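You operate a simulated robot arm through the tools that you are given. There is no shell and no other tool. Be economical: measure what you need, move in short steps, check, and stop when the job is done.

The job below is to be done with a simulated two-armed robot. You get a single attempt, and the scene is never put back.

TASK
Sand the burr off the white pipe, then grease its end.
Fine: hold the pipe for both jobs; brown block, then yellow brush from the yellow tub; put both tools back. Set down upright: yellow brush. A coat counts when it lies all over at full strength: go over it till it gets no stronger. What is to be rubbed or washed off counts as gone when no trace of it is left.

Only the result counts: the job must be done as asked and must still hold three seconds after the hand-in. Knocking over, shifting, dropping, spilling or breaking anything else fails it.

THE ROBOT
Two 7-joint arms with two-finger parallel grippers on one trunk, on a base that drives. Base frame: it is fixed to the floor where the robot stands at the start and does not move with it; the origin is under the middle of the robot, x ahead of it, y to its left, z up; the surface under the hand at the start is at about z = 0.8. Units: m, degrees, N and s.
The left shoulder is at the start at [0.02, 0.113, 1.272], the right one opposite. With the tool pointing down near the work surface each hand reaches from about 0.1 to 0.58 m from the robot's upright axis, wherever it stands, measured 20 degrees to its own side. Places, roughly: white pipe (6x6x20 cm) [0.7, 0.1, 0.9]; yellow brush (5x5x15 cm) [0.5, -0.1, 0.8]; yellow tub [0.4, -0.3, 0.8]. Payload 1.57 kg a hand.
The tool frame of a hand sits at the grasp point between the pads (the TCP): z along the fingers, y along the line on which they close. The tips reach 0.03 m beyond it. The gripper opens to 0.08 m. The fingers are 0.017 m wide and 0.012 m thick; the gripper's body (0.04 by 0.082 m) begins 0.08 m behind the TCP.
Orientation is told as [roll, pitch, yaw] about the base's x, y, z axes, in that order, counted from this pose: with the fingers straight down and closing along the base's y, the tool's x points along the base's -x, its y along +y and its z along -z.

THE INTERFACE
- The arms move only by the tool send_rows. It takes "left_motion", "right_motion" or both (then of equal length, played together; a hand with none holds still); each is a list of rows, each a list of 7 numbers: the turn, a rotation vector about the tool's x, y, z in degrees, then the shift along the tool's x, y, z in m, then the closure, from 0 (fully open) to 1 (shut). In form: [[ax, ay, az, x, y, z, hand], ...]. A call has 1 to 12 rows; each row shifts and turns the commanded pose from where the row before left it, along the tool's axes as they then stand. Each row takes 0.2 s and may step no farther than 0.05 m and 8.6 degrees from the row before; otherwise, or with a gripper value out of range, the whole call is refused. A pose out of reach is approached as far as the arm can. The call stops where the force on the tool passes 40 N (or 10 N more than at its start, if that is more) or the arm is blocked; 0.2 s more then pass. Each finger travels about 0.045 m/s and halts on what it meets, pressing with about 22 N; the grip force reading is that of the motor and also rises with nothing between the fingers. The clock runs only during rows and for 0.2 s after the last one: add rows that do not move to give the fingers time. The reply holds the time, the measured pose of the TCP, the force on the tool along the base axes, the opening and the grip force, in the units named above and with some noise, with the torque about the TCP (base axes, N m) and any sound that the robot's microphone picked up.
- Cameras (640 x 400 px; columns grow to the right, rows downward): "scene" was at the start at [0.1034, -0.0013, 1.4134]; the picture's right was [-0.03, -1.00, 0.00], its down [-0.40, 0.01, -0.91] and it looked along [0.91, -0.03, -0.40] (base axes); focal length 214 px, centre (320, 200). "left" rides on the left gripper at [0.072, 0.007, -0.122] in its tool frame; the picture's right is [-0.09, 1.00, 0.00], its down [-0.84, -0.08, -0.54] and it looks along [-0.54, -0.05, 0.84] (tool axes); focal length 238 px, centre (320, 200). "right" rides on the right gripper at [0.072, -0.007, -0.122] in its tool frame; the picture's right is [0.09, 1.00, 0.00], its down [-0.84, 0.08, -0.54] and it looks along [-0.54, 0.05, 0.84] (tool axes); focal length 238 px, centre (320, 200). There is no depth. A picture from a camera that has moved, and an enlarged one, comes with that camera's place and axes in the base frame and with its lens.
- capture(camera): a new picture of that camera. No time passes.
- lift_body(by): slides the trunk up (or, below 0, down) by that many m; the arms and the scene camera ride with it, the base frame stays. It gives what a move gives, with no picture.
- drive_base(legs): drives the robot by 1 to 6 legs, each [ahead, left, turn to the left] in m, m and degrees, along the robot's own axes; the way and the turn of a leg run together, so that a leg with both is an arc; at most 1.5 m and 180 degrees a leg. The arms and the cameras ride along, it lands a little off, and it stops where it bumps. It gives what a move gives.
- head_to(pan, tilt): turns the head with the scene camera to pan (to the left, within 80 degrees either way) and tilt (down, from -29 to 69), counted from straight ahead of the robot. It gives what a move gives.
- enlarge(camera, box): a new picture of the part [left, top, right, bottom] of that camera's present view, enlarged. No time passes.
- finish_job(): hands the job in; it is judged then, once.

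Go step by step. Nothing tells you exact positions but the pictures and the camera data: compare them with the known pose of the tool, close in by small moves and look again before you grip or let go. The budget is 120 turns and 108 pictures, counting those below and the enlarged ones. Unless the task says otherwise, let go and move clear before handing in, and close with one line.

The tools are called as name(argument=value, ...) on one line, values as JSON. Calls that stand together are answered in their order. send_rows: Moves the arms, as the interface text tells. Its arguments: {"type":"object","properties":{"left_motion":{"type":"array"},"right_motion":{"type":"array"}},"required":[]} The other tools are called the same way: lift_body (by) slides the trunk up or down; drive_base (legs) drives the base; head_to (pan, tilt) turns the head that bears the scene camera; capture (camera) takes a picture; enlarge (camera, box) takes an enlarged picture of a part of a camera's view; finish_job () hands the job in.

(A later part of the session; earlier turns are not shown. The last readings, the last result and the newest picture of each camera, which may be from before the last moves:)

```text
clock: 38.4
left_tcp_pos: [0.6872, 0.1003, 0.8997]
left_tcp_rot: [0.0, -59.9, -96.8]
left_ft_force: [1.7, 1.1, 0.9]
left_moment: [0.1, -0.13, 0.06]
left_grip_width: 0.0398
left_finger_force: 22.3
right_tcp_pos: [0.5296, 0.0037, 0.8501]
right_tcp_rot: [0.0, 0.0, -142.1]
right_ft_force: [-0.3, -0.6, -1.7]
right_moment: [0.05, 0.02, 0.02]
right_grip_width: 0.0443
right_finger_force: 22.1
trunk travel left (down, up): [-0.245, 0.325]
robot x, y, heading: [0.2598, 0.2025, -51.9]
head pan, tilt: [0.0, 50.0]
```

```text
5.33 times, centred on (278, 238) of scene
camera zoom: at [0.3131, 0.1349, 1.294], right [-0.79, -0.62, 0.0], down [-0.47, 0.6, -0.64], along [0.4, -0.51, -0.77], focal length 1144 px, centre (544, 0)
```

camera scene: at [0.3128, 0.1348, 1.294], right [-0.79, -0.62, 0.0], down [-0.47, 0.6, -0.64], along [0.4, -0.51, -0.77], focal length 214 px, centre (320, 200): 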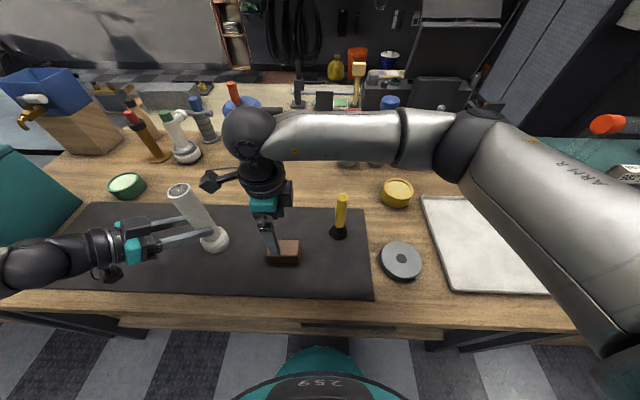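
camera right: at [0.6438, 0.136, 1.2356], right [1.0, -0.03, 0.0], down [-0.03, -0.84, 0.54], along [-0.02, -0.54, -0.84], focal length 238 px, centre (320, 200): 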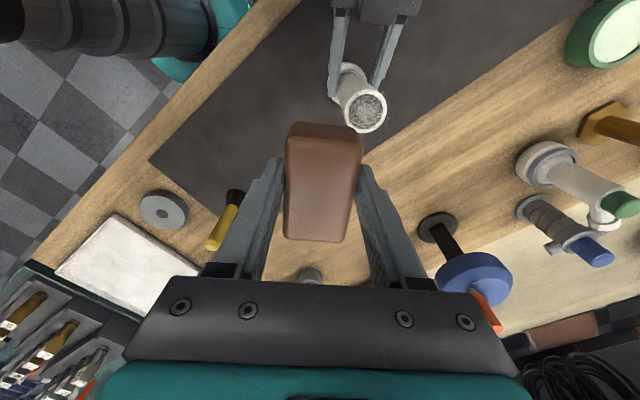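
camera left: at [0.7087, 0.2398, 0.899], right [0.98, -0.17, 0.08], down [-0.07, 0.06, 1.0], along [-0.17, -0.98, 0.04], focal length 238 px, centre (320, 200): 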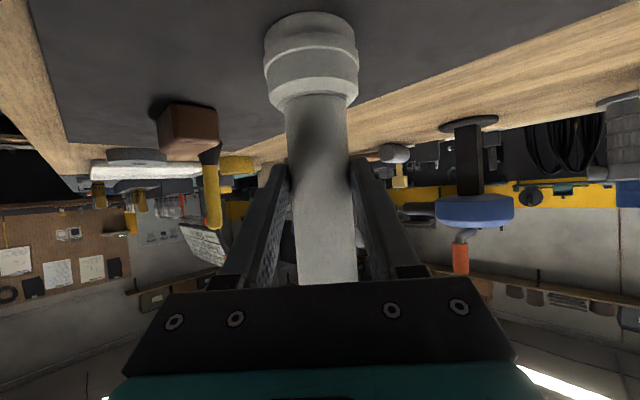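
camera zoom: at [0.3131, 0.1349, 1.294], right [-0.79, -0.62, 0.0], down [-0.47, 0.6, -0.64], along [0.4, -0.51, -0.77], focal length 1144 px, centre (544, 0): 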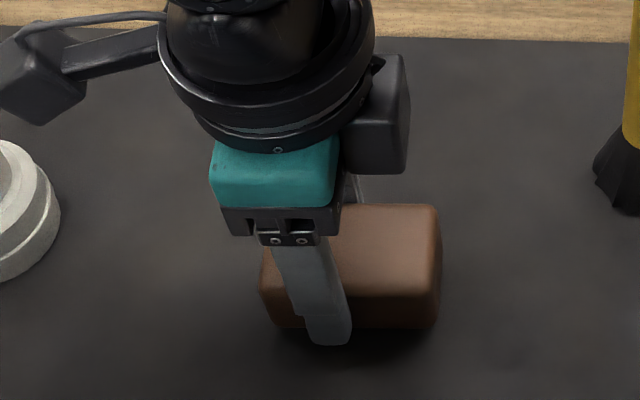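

The block is over its spot. I set it down, open, rise, tilt the hand 22.5° and come back in centred on the block.

send_rows(right_motion=[[0, 0, 0, 0, 0, 0.006, 1], [0, 0, 0, 0, 0, 0, 1], [0, 0, 0, 0, 0, 0, 0.6], [0, 0, 0, 0, 0, 0, 0.3], [0, 0, 0, 0, 0, 0, 0], [0, 0, 0, 0, 0, 0, 0], [0, 0, 0, 0, 0, -0.03, 0], [0, 0, 0, 0, 0, -0.03, 0], [0, 7.5, 0, 0, 0, 0, 0], [0, 7.5, 0, 0, 0, 0, 0], [0, 7.5, 0, 0, 0, 0, 0], [0, 0, 0, 0, 0, 0, 0]])

capture(camera="right")

enlarge(camera="scene", box=[230, 150, 390, 275])

```text
clock: 41.0
left_tcp_pos: [0.6857, 0.1013, 0.9]
left_tcp_rot: [-0.2, -59.8, -96.8]
left_ft_force: [-0.5, -0.1, 0.4]
left_moment: [0.03, -0.05, -0.04]
left_grip_width: 0.0398
left_finger_force: 22.3
right_tcp_pos: [0.5302, 0.0033, 0.9054]
right_tcp_rot: [-0.1, 22.5, -141.9]
right_ft_force: [0.1, 0.0, 0.1]
right_moment: [0.05, 0.01, 0.01]
right_grip_width: 0.0798
right_finger_force: 0.0
trunk travel left (down, up): [-0.245, 0.325]
robot x, y, heading: [0.2582, 0.2028, -52.2]
head pan, tilt: [0.0, 50.0]
```

```text
74 pictures are left
camera right: at [0.5425, 0.0212, 1.0452], right [0.68, -0.73, 0.04], down [-0.73, -0.66, 0.18], along [-0.11, -0.15, -0.98], focal length 238 px, centre (320, 200)
```

right: 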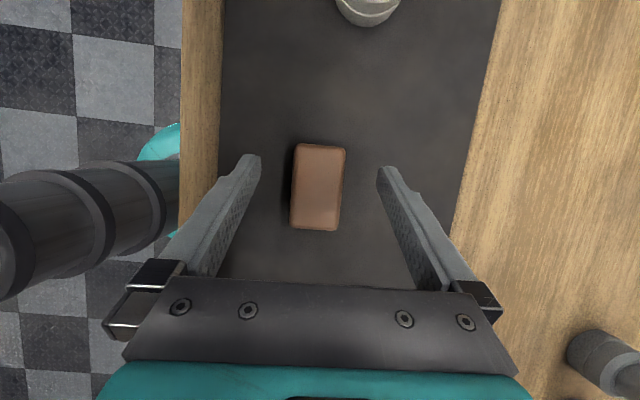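

```text
3.20 times, centred on (310, 212) of scene
camera zoom: at [0.313, 0.1347, 1.2939], right [-0.79, -0.62, 0.0], down [-0.47, 0.6, -0.64], along [0.4, -0.51, -0.77], focal length 686 px, centre (352, 160)
```

zoom: 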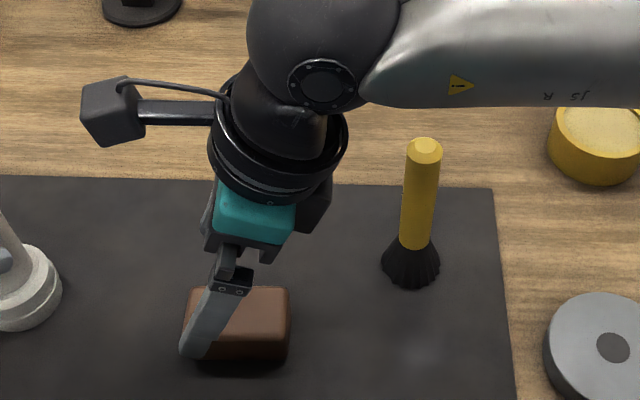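

The block centre reads (0.527, -0.001), matching the scene view. I lower on it with a small shift to the right and grip.

send_rows(right_motion=[[0, 0, 0, -0.0166, 0.001, 0.0256, 0], [0, 0, 0, -0.0166, 0, 0.0256, 0], [0, 0, 0, 0, 0, 0, 0], [0, 0, 0, 0, 0, 0, 0.3], [0, 0, 0, 0, 0, 0, 0.45], [0, 0, 0, 0, 0, 0, 0.6], [0, 0, 0, 0, 0, 0, 0.8], [0, 0, 0, 0, 0, 0, 1], [0, 0, 0, 0, 0, 0, 1]])

enlarge(camera="scene", box=[230, 150, 390, 275])

```text
clock: 43.0
left_tcp_pos: [0.6864, 0.1012, 0.8983]
left_tcp_rot: [-0.1, -59.8, -96.8]
left_ft_force: [-1.6, 0.8, -0.4]
left_moment: [0.02, 0.04, 0.0]
left_grip_width: 0.0397
left_finger_force: 22.4
right_tcp_pos: [0.5226, -0.0044, 0.8448]
right_tcp_rot: [0.0, 22.5, -142.1]
right_ft_force: [-0.3, 0.1, -0.6]
right_moment: [0.01, 0.0, 0.01]
right_grip_width: 0.0443
right_finger_force: 21.6
trunk travel left (down, up): [-0.245, 0.325]
robot x, y, heading: [0.2579, 0.2026, -52.1]
head pan, tilt: [0.0, 50.0]
```

```text
3.20 times, centred on (310, 212) of scene
camera zoom: at [0.313, 0.1347, 1.294], right [-0.79, -0.62, 0.0], down [-0.47, 0.6, -0.64], along [0.4, -0.51, -0.77], focal length 686 px, centre (352, 160)
```

zoom: 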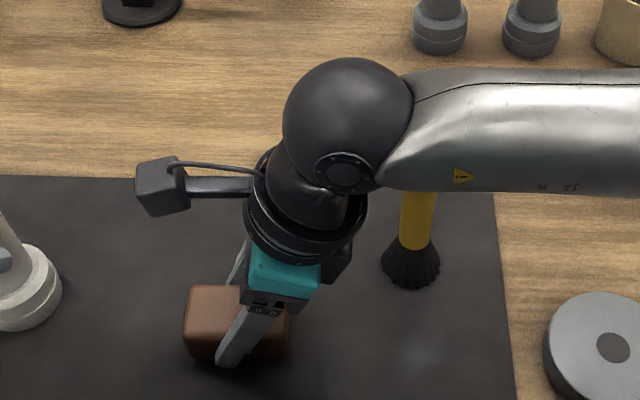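

Gripped well. I lift straight up and carry the block over the pipe end at z 1.10.

send_rows(right_motion=[[0, 0, 0, 0.0163, 0, -0.0393, 1], [0, 0, 0, 0.0163, 0, -0.0393, 1], [0, 0, 0, 0.0163, 0, -0.0393, 1], [0, 0, 0, 0.0163, 0, -0.0393, 1], [0, 0, 0, 0.0163, 0, -0.0393, 1], [0, 0, 0, 0.0163, 0, -0.0393, 1], [0, 0, 0, 0.0411, 0.0068, 0.017, 1], [0, 0, 0, 0.0411, 0.0068, 0.017, 1], [0, 0, 0, 0.0411, 0.0068, 0.017, 1], [0, 0, 0, 0.0411, 0.0068, 0.017, 1], [0, 0, 0, 0, 0, 0, 1]])

capture(camera="right")

enlarge(camera="scene", box=[100, 130, 292, 280])

```text
clock: 45.4
left_tcp_pos: [0.6871, 0.1011, 0.8992]
left_tcp_rot: [0.0, -59.8, -96.9]
left_ft_force: [0.4, -1.0, -0.1]
left_moment: [-0.1, -0.02, 0.0]
left_grip_width: 0.0395
left_finger_force: 21.5
right_tcp_pos: [0.6786, 0.0826, 1.1026]
right_tcp_rot: [0.1, 22.5, -142.0]
right_ft_force: [0.2, 0.0, -1.1]
right_moment: [-0.02, 0.0, 0.0]
right_grip_width: 0.0443
right_finger_force: 22.1
trunk travel left (down, up): [-0.245, 0.325]
robot x, y, heading: [0.2567, 0.2041, -51.9]
head pan, tilt: [0.0, 50.0]
```

```text
71 pictures are left
camera right: at [0.6907, 0.1005, 1.2408], right [0.68, -0.73, 0.04], down [-0.73, -0.66, 0.18], along [-0.11, -0.15, -0.98], focal length 238 px, centre (320, 200)
```

right: 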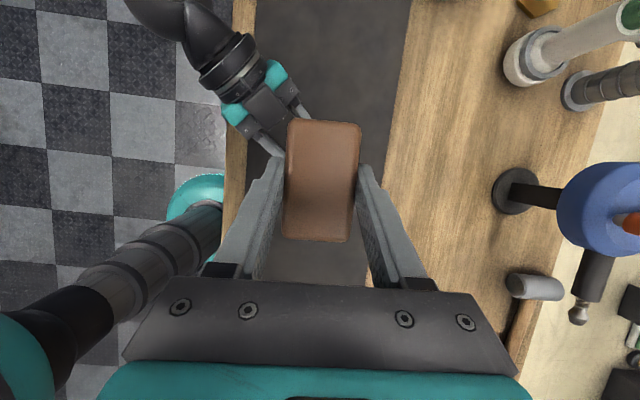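

```text
2.67 times, centred on (196, 205) of scene
camera zoom: at [0.313, 0.1346, 1.2939], right [-0.79, -0.62, 0.0], down [-0.47, 0.6, -0.64], along [0.4, -0.51, -0.77], focal length 572 px, centre (651, 187)
```

zoom: 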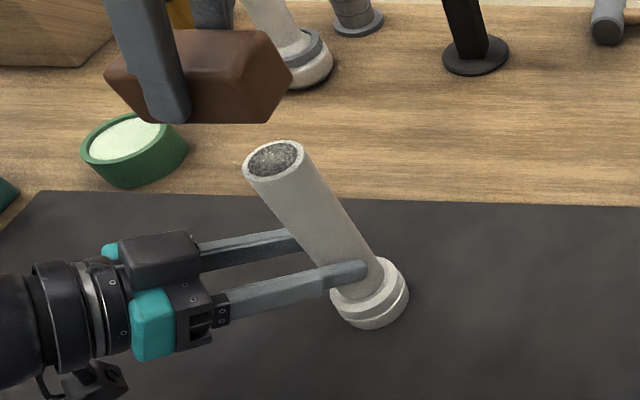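

The block is above the pipe end. I lower slowly until it touches.

send_rows(right_motion=[[0, 0, 0, -0.0088, 0, 0.0213, 1], [0, 0, 0, -0.0088, 0, 0.0213, 1], [0, 0, 0, -0.0015, 0, 0.0037, 1], [0, 0, 0, -0.0015, 0, 0.0037, 1], [0, 0, 0, 0, 0, 0, 1]])

enlarge(camera="scene", box=[140, 150, 236, 225])

```text
clock: 46.6
left_tcp_pos: [0.6862, 0.1016, 0.8985]
left_tcp_rot: [-0.1, -59.7, -96.8]
left_ft_force: [0.2, 0.5, 0.8]
left_moment: [-0.02, -0.12, 0.01]
left_grip_width: 0.0398
left_finger_force: 22.0
right_tcp_pos: [0.6796, 0.0835, 1.0454]
right_tcp_rot: [0.0, 22.4, -142.0]
right_ft_force: [0.3, -0.2, -1.5]
right_moment: [-0.03, 0.02, 0.0]
right_grip_width: 0.0441
right_finger_force: 21.8
trunk travel left (down, up): [-0.245, 0.325]
robot x, y, heading: [0.2593, 0.2025, -51.7]
head pan, tilt: [0.0, 50.0]
```

```text
5.33 times, centred on (188, 188) of scene
camera zoom: at [0.3131, 0.1348, 1.294], right [-0.79, -0.62, 0.0], down [-0.47, 0.6, -0.64], along [0.4, -0.51, -0.77], focal length 1144 px, centre (1024, 267)
```

zoom: 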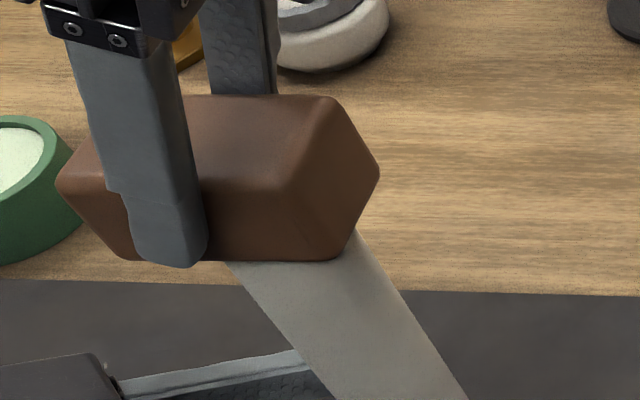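

Nearly in contact. I continue down by millimetres.

send_rows(right_motion=[[0, 0, 0, -0.0004, 0, 0.0009, 1], [0, 0, 0, -0.0004, 0, 0.0009, 1], [0, 0, 0, 0, 0, 0, 1]])

send_rows(right_motion=[[0, 0, 0, -0.0004, 0, 0.0009, 1], [0, 0, 0, -0.0004, 0, 0.0009, 1], [0, 0, 0, 0, 0, 0, 1]])

```text
clock: 47.4
left_tcp_pos: [0.686, 0.1013, 0.8991]
left_tcp_rot: [-0.1, -59.9, -96.8]
left_ft_force: [1.5, 0.3, 0.0]
left_moment: [-0.13, -0.08, 0.06]
left_grip_width: 0.0394
left_finger_force: 22.0
right_tcp_pos: [0.6793, 0.0818, 1.0443]
right_tcp_rot: [0.0, 22.6, -142.2]
right_ft_force: [-0.7, -0.1, 1.8]
right_moment: [0.03, 0.04, 0.0]
right_grip_width: 0.0443
right_finger_force: 22.6
trunk travel left (down, up): [-0.245, 0.325]
robot x, y, heading: [0.2554, 0.2035, -52.0]
head pan, tilt: [0.0, 50.0]
```

```text
clock: 48.2
left_tcp_pos: [0.6851, 0.1018, 0.8994]
left_tcp_rot: [0.1, -59.8, -96.9]
left_ft_force: [4.1, -3.6, -5.4]
left_moment: [-0.49, -0.09, 0.18]
left_grip_width: 0.0398
left_finger_force: 21.9
right_tcp_pos: [0.6795, 0.0836, 1.044]
right_tcp_rot: [0.1, 22.8, -142.0]
right_ft_force: [-3.0, -0.1, 18.8]
right_moment: [0.07, 0.12, -0.04]
right_grip_width: 0.0444
right_finger_force: 21.9
trunk travel left (down, up): [-0.245, 0.325]
robot x, y, heading: [0.2601, 0.2036, -51.9]
head pan, tilt: [0.0, 50.0]
```

Contact at about 20 N. I ease slightly and rub back and forth in both directions across the end.

send_rows(right_motion=[[0, 0, 0, 0.0002, 0, -0.0005, 1], [0, 0, 0, 0.0139, 0, 0.0057, 1], [0, 0, 0, -0.0277, 0, -0.0115, 1], [0, 0, 0, 0, 0.01, 0, 1], [0, 0, 0, 0.0277, 0, 0.0115, 1], [0, 0, 0, 0, -0.02, 0, 1], [0, 0, 0, -0.0277, 0, -0.0115, 1], [0, 0, 0, 0.0139, 0, 0.0057, 1], [0, 0, 0, 0, 0.025, 0, 1], [0, 0, 0, 0, -0.03, 0, 1], [0, 0, 0, 0, 0.015, 0, 1]])

enlarge(camera="scene", box=[140, 150, 236, 225])

```text
clock: 50.6
left_tcp_pos: [0.6859, 0.1003, 0.8993]
left_tcp_rot: [0.1, -59.8, -96.8]
left_ft_force: [2.0, -3.0, 2.0]
left_moment: [0.31, 0.19, -0.03]
left_grip_width: 0.0396
left_finger_force: 22.1
right_tcp_pos: [0.6779, 0.0859, 1.0427]
right_tcp_rot: [-0.1, 22.5, -142.0]
right_ft_force: [-3.2, 3.3, 4.5]
right_moment: [0.16, -0.03, 0.08]
right_grip_width: 0.0446
right_finger_force: 22.0
trunk travel left (down, up): [-0.245, 0.325]
robot x, y, heading: [0.2587, 0.1999, -52.3]
head pan, tilt: [0.0, 50.0]
```

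```text
5.33 times, centred on (188, 188) of scene
camera zoom: at [0.3126, 0.1348, 1.2939], right [-0.79, -0.62, 0.0], down [-0.47, 0.6, -0.64], along [0.4, -0.51, -0.77], focal length 1144 px, centre (1024, 267)
```

zoom: 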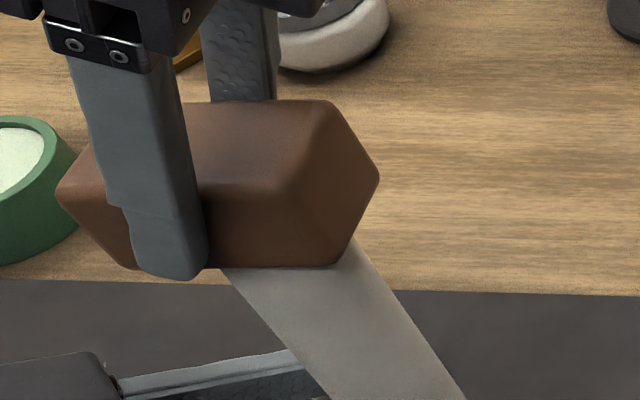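

Contact is still good. I raise the block to inspect the end.

send_rows(right_motion=[[0, 0, 0, 0.0107, 0, -0.0259, 1], [0, 0, 0, 0.0107, 0, -0.0259, 1], [0, 0, 0, 0, 0, 0, 1]])

enlarge(camera="scene", box=[164, 175, 212, 205])

```text
clock: 51.4
left_tcp_pos: [0.686, 0.1022, 0.8993]
left_tcp_rot: [-0.1, -59.8, -97.0]
left_ft_force: [-0.4, -0.3, 3.3]
left_moment: [0.01, -0.07, 0.0]
left_grip_width: 0.0396
left_finger_force: 22.0
right_tcp_pos: [0.6802, 0.0845, 1.0995]
right_tcp_rot: [0.0, 22.5, -142.1]
right_ft_force: [0.2, -0.1, -1.4]
right_moment: [0.01, -0.01, 0.04]
right_grip_width: 0.0446
right_finger_force: 21.9
trunk travel left (down, up): [-0.245, 0.325]
robot x, y, heading: [0.2583, 0.1993, -51.7]
head pan, tilt: [0.0, 50.0]
```

```text
13.33 times, centred on (188, 190) of scene
camera zoom: at [0.3128, 0.1347, 1.294], right [-0.79, -0.62, 0.0], down [-0.47, 0.6, -0.64], along [0.4, -0.51, -0.77], focal length 2860 px, centre (2080, 333)
```

zoom: 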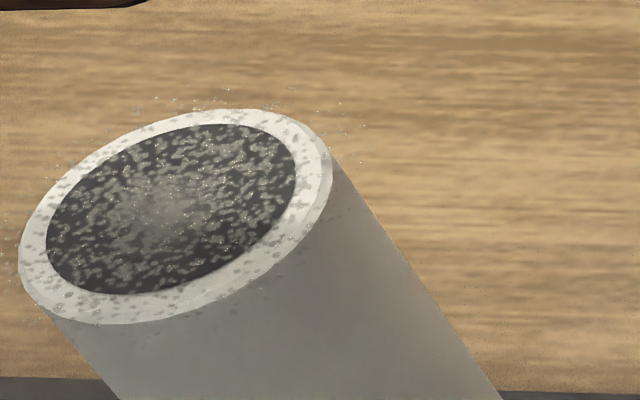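

There are still specks on the rim and over the bore, with some just over the outer edge. I press a bit harder and rub more, in several passes.

send_rows(right_motion=[[0, 0, 0, -0.0107, 0, 0.0259, 1], [0, 0, 0, -0.0111, 0, 0.0268, 1], [0, 0, 0, 0.0139, 0, 0.0057, 1], [0, 0, 0, -0.0277, 0, -0.0115, 1], [0, 0, 0, 0.0277, 0, 0.0115, 1], [0, 0, 0, -0.0277, 0, -0.0115, 1], [0, 0, 0, 0.0277, 0, 0.0115, 1], [0, 0, 0, -0.0139, 0, -0.0057, 1], [0, 0, 0, 0, 0.015, 0, 1], [0, 0, 0, 0, -0.03, 0, 1], [0, 0, 0, 0, 0.03, 0, 1], [0, 0, 0, 0, -0.015, 0, 1]])

send_rows(right_motion=[[0, 0, 0, 0.0139, 0.012, 0.0057, 1], [0, 0, 0, -0.0277, 0, -0.0115, 1], [0, 0, 0, 0.0277, 0, 0.0115, 1], [0, 0, 0, -0.0277, 0, -0.0115, 1], [0, 0, 0, 0.0277, -0.024, 0.0115, 1], [0, 0, 0, -0.0277, 0, -0.0115, 1], [0, 0, 0, 0.0277, 0, 0.0115, 1], [0, 0, 0, -0.0277, 0, -0.0115, 1], [0, 0, 0, 0.0139, 0.012, 0.0057, 1], [0, 0, 0, 0.0107, 0, -0.0259, 1], [0, 0, 0, 0.0107, 0, -0.0259, 1], [0, 0, 0, 0, 0, 0, 1]])

enlarge(camera="scene", box=[164, 175, 212, 205])

```text
clock: 54.0
left_tcp_pos: [0.6866, 0.1011, 0.8996]
left_tcp_rot: [0.0, -59.8, -96.8]
left_ft_force: [6.3, 4.6, 6.4]
left_moment: [-0.59, 0.4, 0.08]
left_grip_width: 0.04
left_finger_force: 22.1
right_tcp_pos: [0.6779, 0.0829, 1.042]
right_tcp_rot: [0.3, 22.5, -142.1]
right_ft_force: [-6.6, 0.0, 16.9]
right_moment: [0.23, 0.04, 0.07]
right_grip_width: 0.0444
right_finger_force: 22.0
trunk travel left (down, up): [-0.245, 0.325]
robot x, y, heading: [0.2629, 0.2006, -52.1]
head pan, tilt: [0.0, 50.0]
```

```text
clock: 56.6
left_tcp_pos: [0.6865, 0.1013, 0.8999]
left_tcp_rot: [0.1, -59.8, -97.0]
left_ft_force: [2.0, 0.5, 1.2]
left_moment: [0.14, -0.21, 0.04]
left_grip_width: 0.0394
left_finger_force: 21.7
right_tcp_pos: [0.6794, 0.0841, 1.0983]
right_tcp_rot: [-0.1, 22.5, -142.1]
right_ft_force: [-0.3, -1.1, -0.6]
right_moment: [-0.01, -0.05, -0.02]
right_grip_width: 0.0446
right_finger_force: 21.7
trunk travel left (down, up): [-0.245, 0.325]
robot x, y, heading: [0.2623, 0.2032, -51.9]
head pan, tilt: [0.0, 50.0]
```

```text
13.33 times, centred on (188, 190) of scene
camera zoom: at [0.3131, 0.1349, 1.2939], right [-0.79, -0.62, 0.0], down [-0.47, 0.6, -0.64], along [0.4, -0.51, -0.77], focal length 2860 px, centre (2080, 333)
```

zoom: 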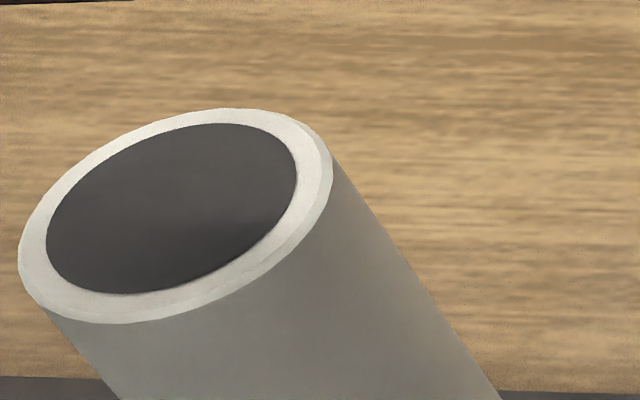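

The end now looks clean. I carry the block back over its place, looking at the pipe end on the way from the right camera.

send_rows(right_motion=[[0, 0, 0, -0.0412, -0.00665, -0.0171, 1], [0, 0, 0, -0.0412, -0.00665, -0.0171, 1], [0, 0, 0, -0.0412, -0.00665, -0.0171, 1], [0, 0, 0, -0.0412, -0.00665, -0.0171, 1], [0, 0, 0, 0, 0, 0, 1]])

enlarge(camera="scene", box=[164, 170, 244, 220])

capture(camera="right")

```text
clock: 57.8
left_tcp_pos: [0.685, 0.1009, 0.9]
left_tcp_rot: [-0.3, -59.9, -96.6]
left_ft_force: [-1.7, -0.4, -0.1]
left_moment: [0.01, 0.05, 0.0]
left_grip_width: 0.0397
left_finger_force: 22.2
right_tcp_pos: [0.5222, -0.0052, 1.0982]
right_tcp_rot: [-0.1, 22.4, -142.2]
right_ft_force: [-0.4, -0.2, -0.9]
right_moment: [0.0, 0.0, 0.0]
right_grip_width: 0.0448
right_finger_force: 21.5
trunk travel left (down, up): [-0.245, 0.325]
robot x, y, heading: [0.256, 0.2, -52.1]
head pan, tilt: [0.0, 50.0]
```

```text
8.00 times, centred on (204, 195) of scene
camera zoom: at [0.3128, 0.1346, 1.2939], right [-0.79, -0.62, 0.0], down [-0.47, 0.6, -0.64], along [0.4, -0.51, -0.77], focal length 1716 px, centre (1248, 240)
```

zoom: 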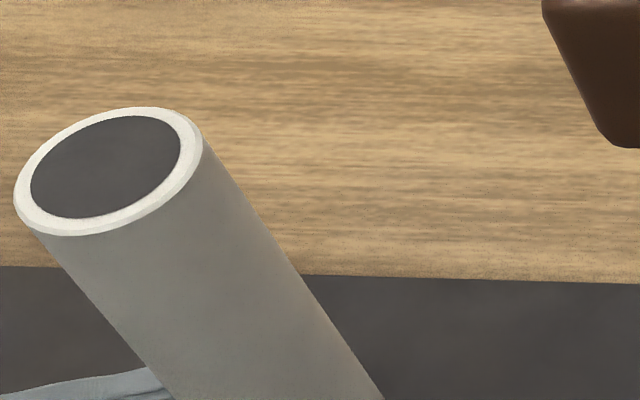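

```text
64 pictures are left
camera right: at [0.5353, 0.0132, 1.239], right [0.68, -0.73, 0.04], down [-0.73, -0.66, 0.18], along [-0.11, -0.15, -0.98], focal length 238 px, centre (320, 200)
```

right: 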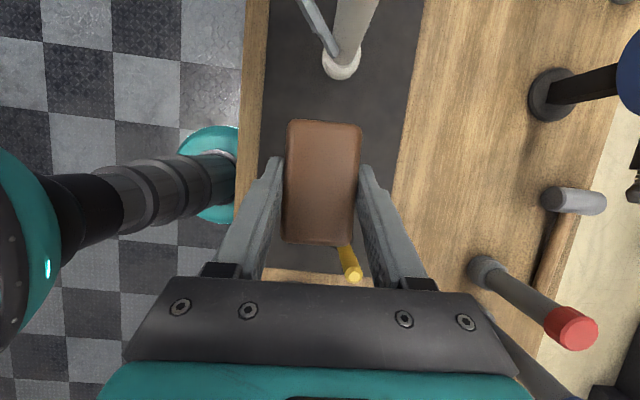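

The end is clean all round as far as I can see. I lower the block to its place.

send_rows(right_motion=[[0, 0, 0, -0.0159, 0, 0.0384, 1], [0, 0, 0, -0.0159, 0, 0.0384, 1], [0, 0, 0, -0.0159, 0, 0.0384, 1], [0, 0, 0, -0.0159, 0, 0.0384, 1], [0, 0, 0, -0.0159, 0, 0.0384, 1], [0, 0, 0, -0.0145, 0, 0.0351, 1], [0, 0, 0, -0.0015, 0, 0.0035, 1], [0, 0, 0, -0.0012, 0, 0.0028, 1], [0, 0, 0, 0, 0, 0, 1]])

enlarge(camera="scene", box=[230, 200, 326, 275])

```text
clock: 59.8
left_tcp_pos: [0.6869, 0.1001, 0.8985]
left_tcp_rot: [0.0, -59.8, -96.9]
left_ft_force: [-1.8, 0.5, -0.4]
left_moment: [0.02, 0.09, 0.01]
left_grip_width: 0.0396
left_finger_force: 22.2
right_tcp_pos: [0.5225, -0.0044, 0.8451]
right_tcp_rot: [0.0, 22.6, -142.1]
right_ft_force: [0.1, -0.4, -0.9]
right_moment: [-0.01, 0.0, 0.0]
right_grip_width: 0.0448
right_finger_force: 21.8
trunk travel left (down, up): [-0.245, 0.325]
robot x, y, heading: [0.2595, 0.1992, -51.9]
head pan, tilt: [0.0, 50.0]
```

```text
5.33 times, centred on (278, 238) of scene
camera zoom: at [0.3129, 0.1347, 1.294], right [-0.79, -0.62, 0.0], down [-0.47, 0.6, -0.64], along [0.4, -0.51, -0.77], focal length 1144 px, centre (544, 0)
```

zoom: 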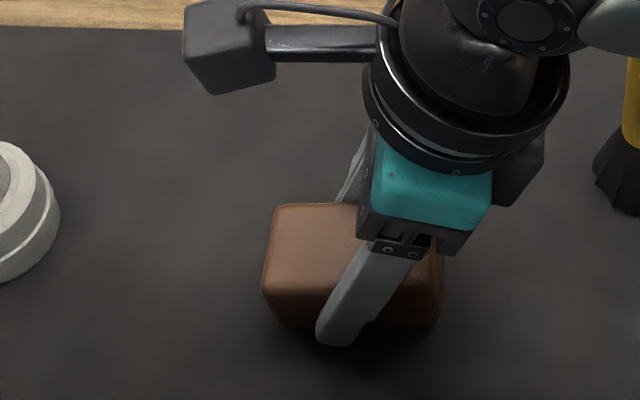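

The force still shows the block's weight, so I lower a millimetre or so more until it rests, then release.

send_rows(right_motion=[[0, 0, 0, -0.0005, 0, 0.0011, 1], [0, 0, 0, 0, 0, 0, 1]])

```text
clock: 60.4
left_tcp_pos: [0.6872, 0.101, 0.8996]
left_tcp_rot: [-0.1, -59.7, -96.9]
left_ft_force: [-1.0, 0.6, 0.0]
left_moment: [0.07, 0.08, -0.02]
left_grip_width: 0.0395
left_finger_force: 21.8
right_tcp_pos: [0.5217, -0.0044, 0.8437]
right_tcp_rot: [-0.1, 22.5, -142.0]
right_ft_force: [-0.2, -0.6, -1.3]
right_moment: [-0.02, -0.02, 0.01]
right_grip_width: 0.0446
right_finger_force: 22.3
trunk travel left (down, up): [-0.245, 0.325]
robot x, y, heading: [0.2593, 0.1996, -51.7]
head pan, tilt: [0.0, 50.0]
```

send_rows(right_motion=[[0, 0, 0, -0.0004, 0, 0.0009, 1], [0, 0, 0, -0.0004, 0, 0.0009, 1], [0, 0, 0, 0, 0, 0, 1]])

```text
clock: 61.2
left_tcp_pos: [0.6853, 0.1011, 0.8989]
left_tcp_rot: [-0.1, -59.8, -96.8]
left_ft_force: [-1.2, 0.3, 0.7]
left_moment: [0.02, -0.03, 0.02]
left_grip_width: 0.0395
left_finger_force: 22.0
right_tcp_pos: [0.5222, -0.0048, 0.8427]
right_tcp_rot: [0.0, 22.5, -142.1]
right_ft_force: [0.8, 0.5, -1.5]
right_moment: [0.01, -0.01, 0.0]
right_grip_width: 0.0444
right_finger_force: 21.7
trunk travel left (down, up): [-0.245, 0.325]
robot x, y, heading: [0.2594, 0.1977, -52.0]
head pan, tilt: [0.0, 50.0]
```

I see no contact yet, as the block slid up a little in the grip while sanding. I keep lowering gently.

send_rows(right_motion=[[0, 0, 0, -0.0004, 0, 0.0009, 1], [0, 0, 0, -0.0004, 0, 0.0009, 1], [0, 0, 0, 0, 0, 0, 1]])

enlarge(camera="left", box=[120, 70, 280, 170])

```text
clock: 62.0
left_tcp_pos: [0.6854, 0.1012, 0.8992]
left_tcp_rot: [-0.1, -59.8, -96.8]
left_ft_force: [0.4, -0.9, -1.9]
left_moment: [0.05, 0.01, 0.0]
left_grip_width: 0.0397
left_finger_force: 21.8
right_tcp_pos: [0.5215, -0.0061, 0.8412]
right_tcp_rot: [0.1, 22.7, -142.0]
right_ft_force: [-3.8, -0.5, 11.1]
right_moment: [0.36, -0.25, 0.07]
right_grip_width: 0.0445
right_finger_force: 21.6
trunk travel left (down, up): [-0.245, 0.325]
robot x, y, heading: [0.2577, 0.2023, -51.8]
head pan, tilt: [0.0, 50.0]
```

```text
4.00 times, centred on (200, 120) of left
camera zoom: at [0.7083, 0.24, 0.8992], right [0.98, -0.17, 0.08], down [-0.07, 0.06, 1.0], along [-0.17, -0.98, 0.04], focal length 953 px, centre (800, 520)
```

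zoom: 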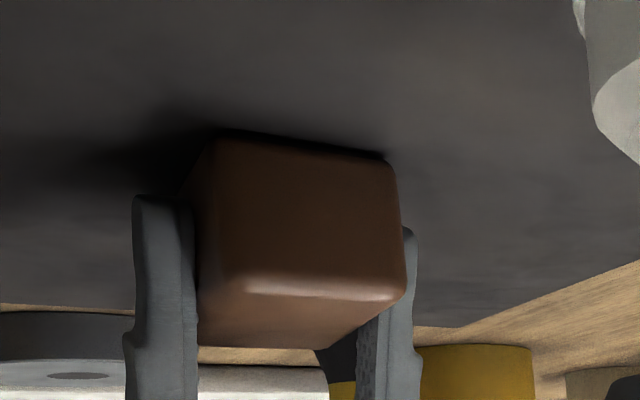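

The block now rests on the mat (11 N). I release it and rise straight up.

send_rows(right_motion=[[0, 0, 0, 0.0003, 0, -0.0008, 1], [0, 0, 0, 0, 0, 0, 0.6], [0, 0, 0, 0, 0, 0, 0.3], [0, 0, 0, 0, 0, 0, 0], [0, 0, 0, 0, 0, 0, 0], [0, 0, 0, 0.0115, 0, -0.0277, 0], [0, 0, 0, 0.0159, 0, -0.0384, 0], [0, 0, 0, 0.0159, 0, -0.0384, 0], [0, 0, 0, 0.0159, 0, -0.0384, 0], [0, 0, 0, 0.0159, 0, -0.0384, 0], [0, 0, 0, 0, 0, 0, 0]])

capture(camera="scene")

capture(camera="right")

```text
clock: 64.4
left_tcp_pos: [0.6866, 0.1007, 0.9001]
left_tcp_rot: [0.1, -59.8, -96.8]
left_ft_force: [0.0, 1.1, -0.4]
left_moment: [0.15, -0.04, 0.01]
left_grip_width: 0.0396
left_finger_force: 21.9
right_tcp_pos: [0.5223, -0.0055, 1.0372]
right_tcp_rot: [0.0, 22.5, -142.0]
right_ft_force: [0.0, 0.0, 0.1]
right_moment: [0.02, -0.02, 0.0]
right_grip_width: 0.0799
right_finger_force: 0.0
trunk travel left (down, up): [-0.245, 0.325]
robot x, y, heading: [0.2598, 0.2037, -52.1]
head pan, tilt: [0.0, 50.0]
```

```text
61 pictures are left
camera scene: at [0.313, 0.1348, 1.2939], right [-0.79, -0.62, 0.0], down [-0.47, 0.6, -0.64], along [0.4, -0.51, -0.77], focal length 214 px, centre (320, 200)
```

scene: 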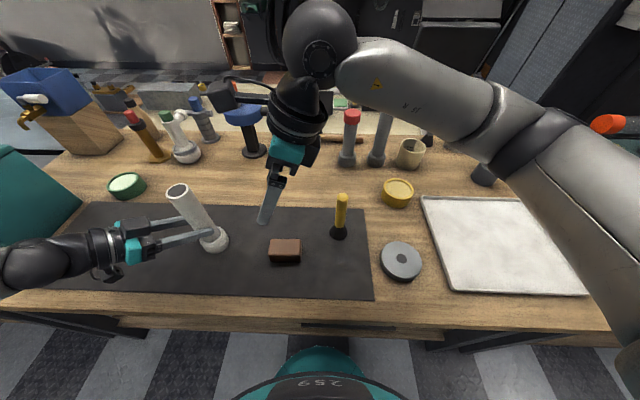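

```text
60 pictures are left
camera right: at [0.5348, 0.0127, 1.1781], right [0.68, -0.73, 0.03], down [-0.73, -0.66, 0.18], along [-0.11, -0.15, -0.98], focal length 238 px, centre (320, 200)
```

right: 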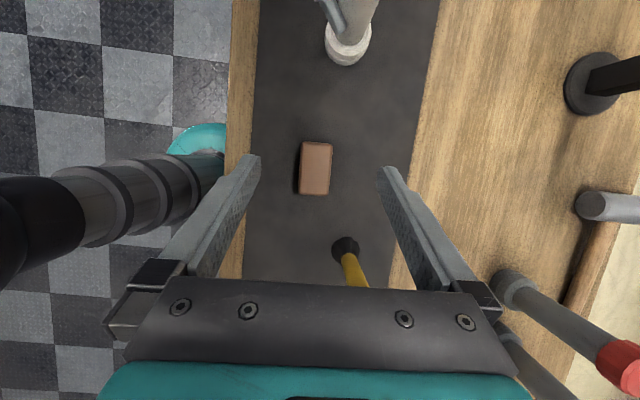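

The block is back in place. Next I measure the brush and tub again from this camera height.

enlarge(camera="scene", box=[310, 170, 422, 250])

```text
5.00 times, centred on (366, 210) of scene
camera zoom: at [0.313, 0.1348, 1.2939], right [-0.79, -0.62, 0.0], down [-0.47, 0.6, -0.64], along [0.4, -0.51, -0.77], focal length 1072 px, centre (90, 150)
```

zoom: 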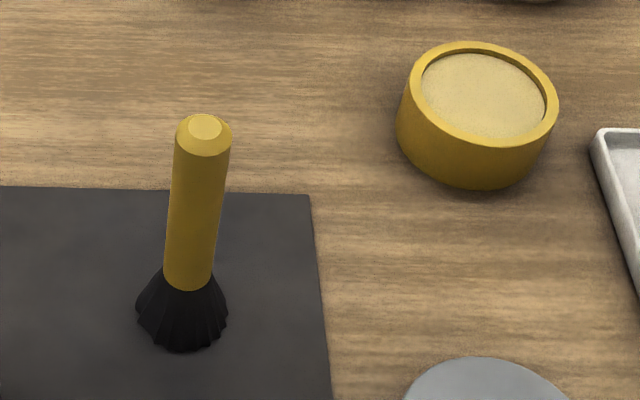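

The brush stands at about (0.456, -0.127), with its handle from z 0.85 to 0.955; the tub is at (0.394, -0.338). I move above the brush.

send_rows(right_motion=[[0, 0, 0, -0.0428, 0.0183, -0.0116, 0], [0, 0, 0, -0.0428, 0.0183, -0.0116, 0], [0, 0, 0, -0.0428, 0.0183, -0.0116, 0], [0, 0, 0, 0, 0, 0, 0]])

capture(camera="right")

capture(camera="scene")

```text
clock: 65.4
left_tcp_pos: [0.6858, 0.1011, 0.8998]
left_tcp_rot: [-0.1, -59.8, -96.7]
left_ft_force: [-0.2, 0.0, -0.5]
left_moment: [0.07, -0.04, -0.02]
left_grip_width: 0.0395
left_finger_force: 22.4
right_tcp_pos: [0.4524, -0.1312, 1.0206]
right_tcp_rot: [-0.1, 22.5, -142.0]
right_ft_force: [-0.4, -0.8, -0.2]
right_moment: [0.0, 0.0, 0.04]
right_grip_width: 0.08
right_finger_force: 0.0
trunk travel left (down, up): [-0.245, 0.325]
robot x, y, heading: [0.2573, 0.2032, -52.2]
head pan, tilt: [0.0, 50.0]
```

```text
58 pictures are left
camera right: at [0.4645, -0.1126, 1.1614], right [0.68, -0.73, 0.04], down [-0.73, -0.66, 0.18], along [-0.11, -0.15, -0.98], focal length 238 px, centre (320, 200)
```

right: 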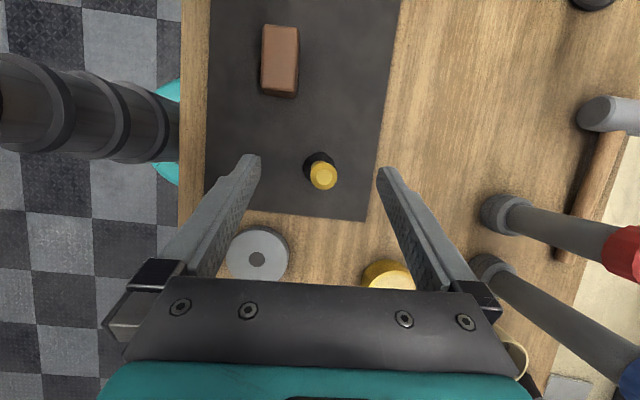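

```text
57 pictures are left
camera scene: at [0.313, 0.1347, 1.294], right [-0.79, -0.62, 0.0], down [-0.47, 0.6, -0.64], along [0.4, -0.51, -0.77], focal length 214 px, centre (320, 200)
```

scene: 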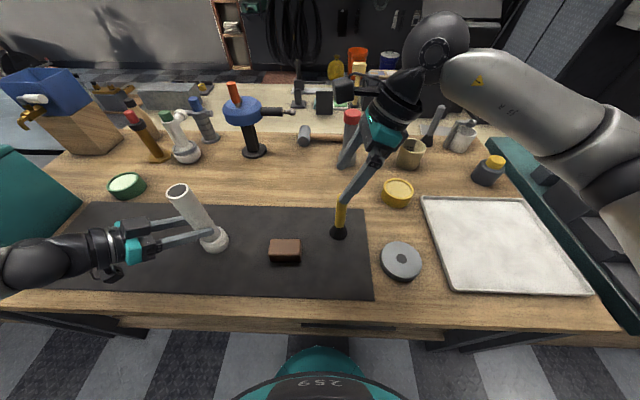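

The hand is centred over the brush. I descend to TCP height 0.905 and close.

send_rows(right_motion=[[0, 0, 0, -0.0147, 0.001, 0.0356, 0], [0, 0, 0, -0.0147, 0, 0.0356, 0], [0, 0, 0, -0.0147, 0, 0.0356, 0], [0, 0, 0, 0, 0, 0, 0]])

capture(camera="right")

enlarge(camera="scene", box=[300, 160, 412, 240])

```text
clock: 66.4
left_tcp_pos: [0.6865, 0.1, 0.8995]
left_tcp_rot: [0.0, -59.8, -96.8]
left_ft_force: [0.2, 0.9, -0.7]
left_moment: [0.13, -0.04, 0.02]
left_grip_width: 0.0393
left_finger_force: 21.9
right_tcp_pos: [0.4526, -0.1309, 0.9046]
right_tcp_rot: [0.0, 22.5, -142.1]
right_ft_force: [0.1, 0.4, -0.4]
right_moment: [-0.02, -0.02, 0.02]
right_grip_width: 0.0802
right_finger_force: 0.0
trunk travel left (down, up): [-0.245, 0.325]
robot x, y, heading: [0.2558, 0.2044, -52.2]
head pan, tilt: [0.0, 50.0]
```

```text
56 pictures are left
camera right: at [0.465, -0.1128, 1.045], right [0.68, -0.73, 0.04], down [-0.73, -0.66, 0.18], along [-0.11, -0.15, -0.98], focal length 238 px, centre (320, 200)
```

right: 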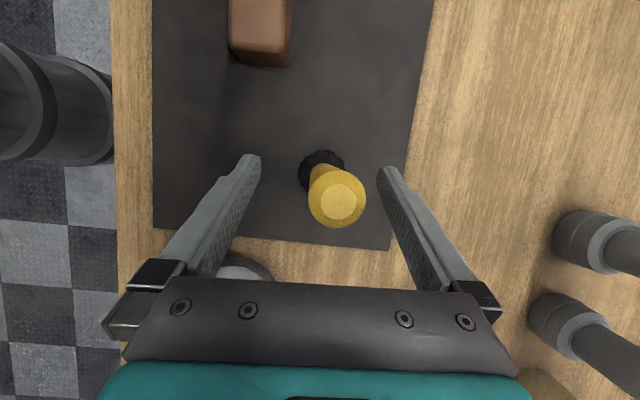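

```text
5.00 times, centred on (356, 200) of scene
camera zoom: at [0.313, 0.1348, 1.294], right [-0.79, -0.62, 0.0], down [-0.47, 0.6, -0.64], along [0.4, -0.51, -0.77], focal length 1072 px, centre (140, 200)
```

zoom: 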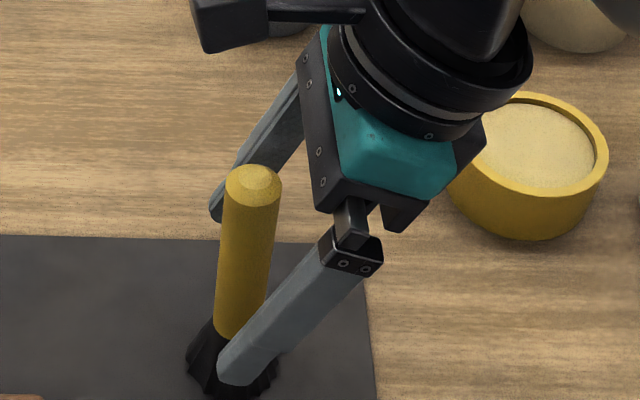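

The handle is centred between the fingers. I close on it.

send_rows(right_motion=[[0, 0, 0, 0, 0, 0, 0.3], [0, 0, 0, 0, 0, 0, 0.5], [0, 0, 0, 0, 0, 0, 0.65], [0, 0, 0, 0, 0, 0, 0.75], [0, 0, 0, 0, 0, 0, 0.9], [0, 0, 0, 0, 0, 0, 1], [0, 0, 0, 0, 0, 0, 1], [0, 0, 0, 0, 0, 0, 1]])

capture(camera="right")

```text
clock: 68.2
left_tcp_pos: [0.6864, 0.1017, 0.8986]
left_tcp_rot: [0.0, -59.7, -96.8]
left_ft_force: [-0.2, -0.3, -1.8]
left_moment: [0.01, -0.01, 0.01]
left_grip_width: 0.0395
left_finger_force: 21.9
right_tcp_pos: [0.4528, -0.1309, 0.9054]
right_tcp_rot: [0.1, 22.5, -142.1]
right_ft_force: [-0.4, -0.1, 5.1]
right_moment: [0.02, -0.08, 0.02]
right_grip_width: 0.0235
right_finger_force: 21.8
trunk travel left (down, up): [-0.245, 0.325]
robot x, y, heading: [0.2581, 0.1985, -51.9]
head pan, tilt: [0.0, 50.0]
```

```text
54 pictures are left
camera right: at [0.465, -0.1128, 1.0458], right [0.68, -0.73, 0.04], down [-0.73, -0.66, 0.18], along [-0.11, -0.15, -0.98], focal length 238 px, centre (320, 200)
```

right: 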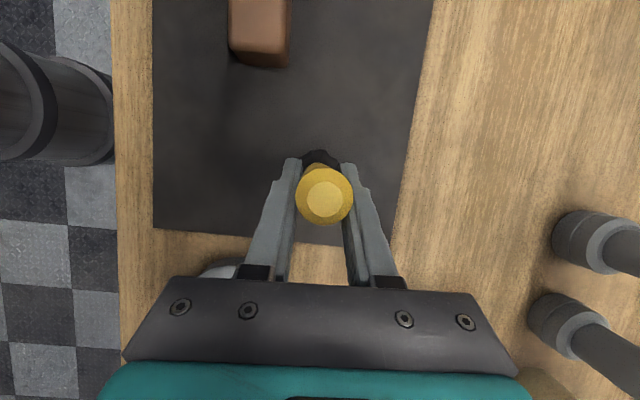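

Brush gripped; its return pose is (0.453, -0.131, 0.905). I lift and carry it to above the tub.

send_rows(right_motion=[[0, 0, 0, 0.0147, 0, -0.0354, 1], [0, 0, 0, 0.0147, 0, -0.0354, 1], [0, 0, 0, 0.0147, 0, -0.0354, 1], [0, 0, 0, -0.033, 0.0254, -0.0137, 1], [0, 0, 0, -0.033, 0.0254, -0.0137, 1], [0, 0, 0, -0.033, 0.0254, -0.0137, 1], [0, 0, 0, -0.033, 0.0254, -0.0137, 1], [0, 0, 0, -0.033, 0.0254, -0.0137, 1], [0, 0, 0, 0, 0, 0, 1]])

capture(camera="scene")

capture(camera="right")

```text
clock: 70.2
left_tcp_pos: [0.6863, 0.1017, 0.8995]
left_tcp_rot: [-0.1, -59.7, -96.8]
left_ft_force: [0.1, 0.7, 0.3]
left_moment: [0.08, 0.0, -0.04]
left_grip_width: 0.0397
left_finger_force: 21.8
right_tcp_pos: [0.3889, -0.3401, 1.0202]
right_tcp_rot: [0.0, 22.5, -142.0]
right_ft_force: [-0.1, 0.3, -0.8]
right_moment: [0.0, -0.03, 0.0]
right_grip_width: 0.0235
right_finger_force: 22.1
trunk travel left (down, up): [-0.245, 0.325]
robot x, y, heading: [0.2537, 0.199, -51.9]
head pan, tilt: [0.0, 50.0]
```

```text
53 pictures are left
camera scene: at [0.313, 0.1346, 1.2939], right [-0.79, -0.62, 0.0], down [-0.47, 0.6, -0.64], along [0.4, -0.51, -0.77], focal length 214 px, centre (320, 200)
```

scene: 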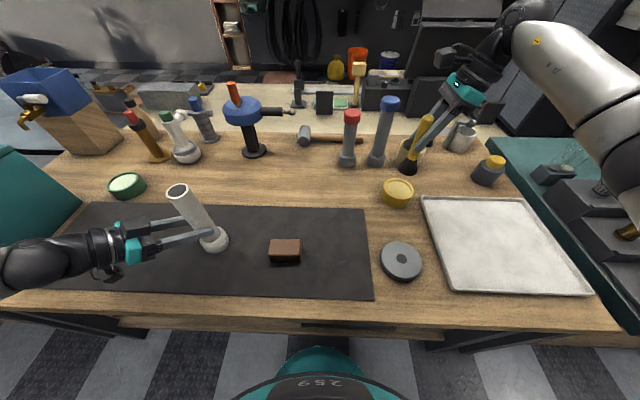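

```text
52 pictures are left
camera right: at [0.4014, -0.3213, 1.1599], right [0.68, -0.73, 0.04], down [-0.72, -0.66, 0.18], along [-0.11, -0.15, -0.98], focal length 238 px, centre (320, 200)
```

right: 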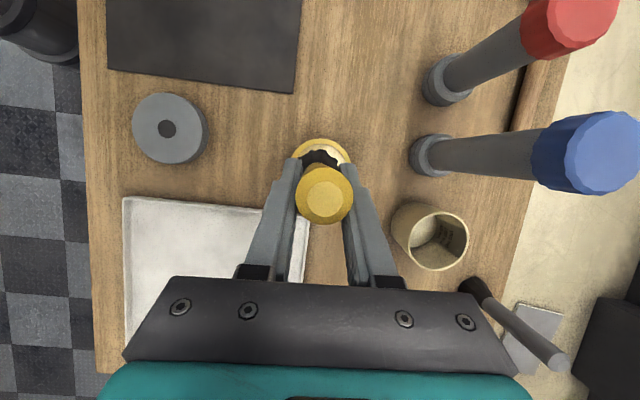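

The brush is vertical and centred over the tub. I lower it into the grease carefully.

send_rows(right_motion=[[0, 0, 0, -0.0134, 0, 0.0323, 1], [0, 0, 0, -0.0134, 0, 0.0323, 1], [0, 0, 0, -0.0019, 0, 0.0046, 1], [0, 0, 0, 0, 0, 0, 1]])

enlarge(camera="scene", box=[350, 130, 446, 205])

```text
clock: 71.2
left_tcp_pos: [0.6862, 0.1008, 0.8996]
left_tcp_rot: [0.0, -59.8, -96.8]
left_ft_force: [-0.1, 0.7, 0.3]
left_moment: [0.19, -0.08, 0.05]
left_grip_width: 0.0397
left_finger_force: 22.1
right_tcp_pos: [0.388, -0.3404, 0.9452]
right_tcp_rot: [-0.1, 22.5, -142.1]
right_ft_force: [-0.2, 0.1, -1.3]
right_moment: [0.01, -0.04, 0.0]
right_grip_width: 0.0233
right_finger_force: 21.8
trunk travel left (down, up): [-0.245, 0.325]
robot x, y, heading: [0.256, 0.2031, -52.1]
head pan, tilt: [0.0, 50.0]
```

```text
5.33 times, centred on (398, 168) of scene
camera zoom: at [0.313, 0.1348, 1.294], right [-0.79, -0.62, 0.0], down [-0.47, 0.6, -0.64], along [0.4, -0.51, -0.77], focal length 1144 px, centre (-96, 373)
```

zoom: 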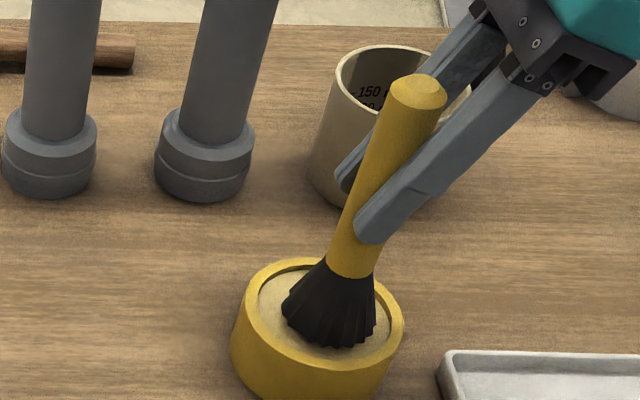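

The brush is about 1 cm near of the tub's centre. I shift it ahead by that and lower to the grease.

send_rows(right_motion=[[0, 0, 0, 0, 0.011, 0, 1], [0, 0, 0, -0.0015, 0, 0.0037, 1], [0, 0, 0, -0.0011, 0, 0.0028, 1], [0, 0, 0, 0, 0, 0, 1]])

enlarge(camera="scene", box=[350, 130, 446, 205])

```text
clock: 72.2
left_tcp_pos: [0.6868, 0.1009, 0.8989]
left_tcp_rot: [-0.1, -59.8, -96.8]
left_ft_force: [0.3, -1.3, -1.9]
left_moment: [0.03, 0.01, 0.01]
left_grip_width: 0.0398
left_finger_force: 22.0
right_tcp_pos: [0.3967, -0.3491, 0.9395]
right_tcp_rot: [0.1, 22.5, -142.0]
right_ft_force: [-0.8, 0.2, 3.8]
right_moment: [0.02, 0.01, 0.01]
right_grip_width: 0.0234
right_finger_force: 22.7
trunk travel left (down, up): [-0.245, 0.325]
robot x, y, heading: [0.2562, 0.1984, -51.7]
head pan, tilt: [0.0, 50.0]
```

```text
5.33 times, centred on (398, 168) of scene
camera zoom: at [0.3129, 0.1349, 1.294], right [-0.79, -0.62, 0.0], down [-0.47, 0.6, -0.64], along [0.4, -0.51, -0.77], focal length 1144 px, centre (-96, 373)
```

zoom: 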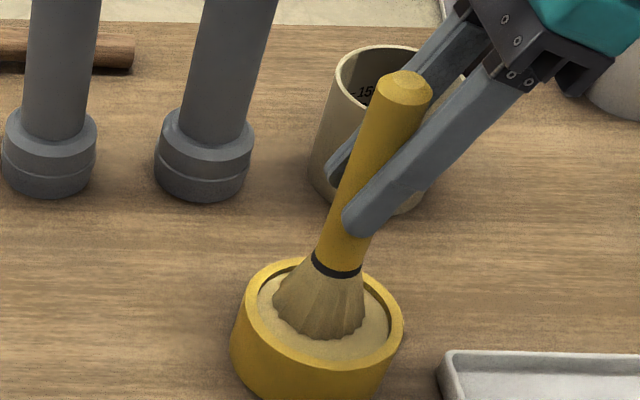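

The bristles are loaded with grease. I lift out of the tub and carry the brush to above the pipe end.

send_rows(right_motion=[[0, 0, 0, 0.0077, 0, -0.0185, 1], [0, 0, 0, 0.0168, 0, -0.0407, 1], [0, 0, 0, 0.0168, 0, -0.0407, 1], [0, 0, 0, 0.0168, 0, -0.0407, 1], [0, 0, 0, 0.0168, 0, -0.0407, 1], [0, 0, 0, 0, 0, 0, 1]])

send_rows(right_motion=[[0, 0, 0, 0.04106, -0.0152, 0.017, 1], [0, 0, 0, 0.04106, -0.0152, 0.017, 1], [0, 0, 0, 0.04106, -0.0152, 0.017, 1], [0, 0, 0, 0.04106, -0.0152, 0.017, 1], [0, 0, 0, 0.04106, -0.0152, 0.017, 1], [0, 0, 0, 0.04106, -0.0152, 0.017, 1], [0, 0, 0, 0.04106, -0.0152, 0.017, 1], [0, 0, 0, 0.04106, -0.0152, 0.017, 1], [0, 0, 0, 0.04106, -0.0152, 0.017, 1], [0, 0, 0, 0.04106, -0.0152, 0.017, 1], [0, 0, 0, 0.04106, -0.0152, 0.017, 1], [0, 0, 0, 0, 0, 0, 1]])

capture(camera="scene")

enlarge(camera="scene", box=[140, 120, 236, 195])

```text
clock: 73.6
left_tcp_pos: [0.6867, 0.1017, 0.8992]
left_tcp_rot: [-0.1, -59.8, -96.8]
left_ft_force: [0.3, -0.9, -2.0]
left_moment: [-0.02, -0.01, -0.01]
left_grip_width: 0.0395
left_finger_force: 22.3
right_tcp_pos: [0.3967, -0.3491, 1.1344]
right_tcp_rot: [0.0, 22.5, -142.1]
right_ft_force: [0.0, 0.2, -0.7]
right_moment: [-0.02, -0.01, 0.01]
right_grip_width: 0.0233
right_finger_force: 22.3
trunk travel left (down, up): [-0.245, 0.325]
robot x, y, heading: [0.2599, 0.2039, -51.8]
head pan, tilt: [0.0, 50.0]
```

```text
clock: 76.2
left_tcp_pos: [0.6855, 0.1011, 0.8998]
left_tcp_rot: [-0.1, -59.8, -96.8]
left_ft_force: [0.3, -1.1, 0.0]
left_moment: [-0.22, 0.02, -0.01]
left_grip_width: 0.0397
left_finger_force: 21.6
right_tcp_pos: [0.6779, 0.0837, 1.133]
right_tcp_rot: [0.0, 22.5, -142.1]
right_ft_force: [0.5, -0.4, -1.4]
right_moment: [0.01, 0.01, -0.02]
right_grip_width: 0.0234
right_finger_force: 22.1
trunk travel left (down, up): [-0.245, 0.325]
robot x, y, heading: [0.2607, 0.1984, -51.8]
head pan, tilt: [0.0, 50.0]
```

```text
49 pictures are left
camera scene: at [0.313, 0.1344, 1.2939], right [-0.79, -0.62, 0.0], down [-0.47, 0.6, -0.64], along [0.4, -0.51, -0.77], focal length 214 px, centre (320, 200)
```

scene: 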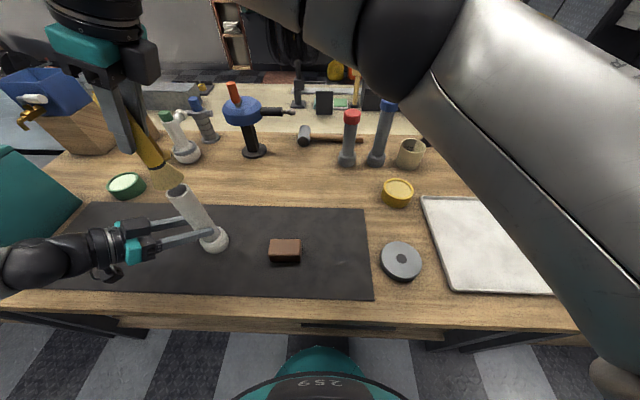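

```text
5.33 times, centred on (188, 158) of scene
camera zoom: at [0.313, 0.1344, 1.2939], right [-0.79, -0.62, 0.0], down [-0.47, 0.6, -0.64], along [0.4, -0.51, -0.77], focal length 1144 px, centre (1024, 427)
```

zoom: 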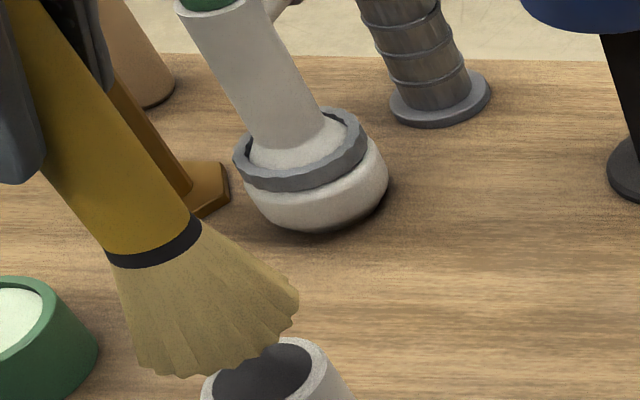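

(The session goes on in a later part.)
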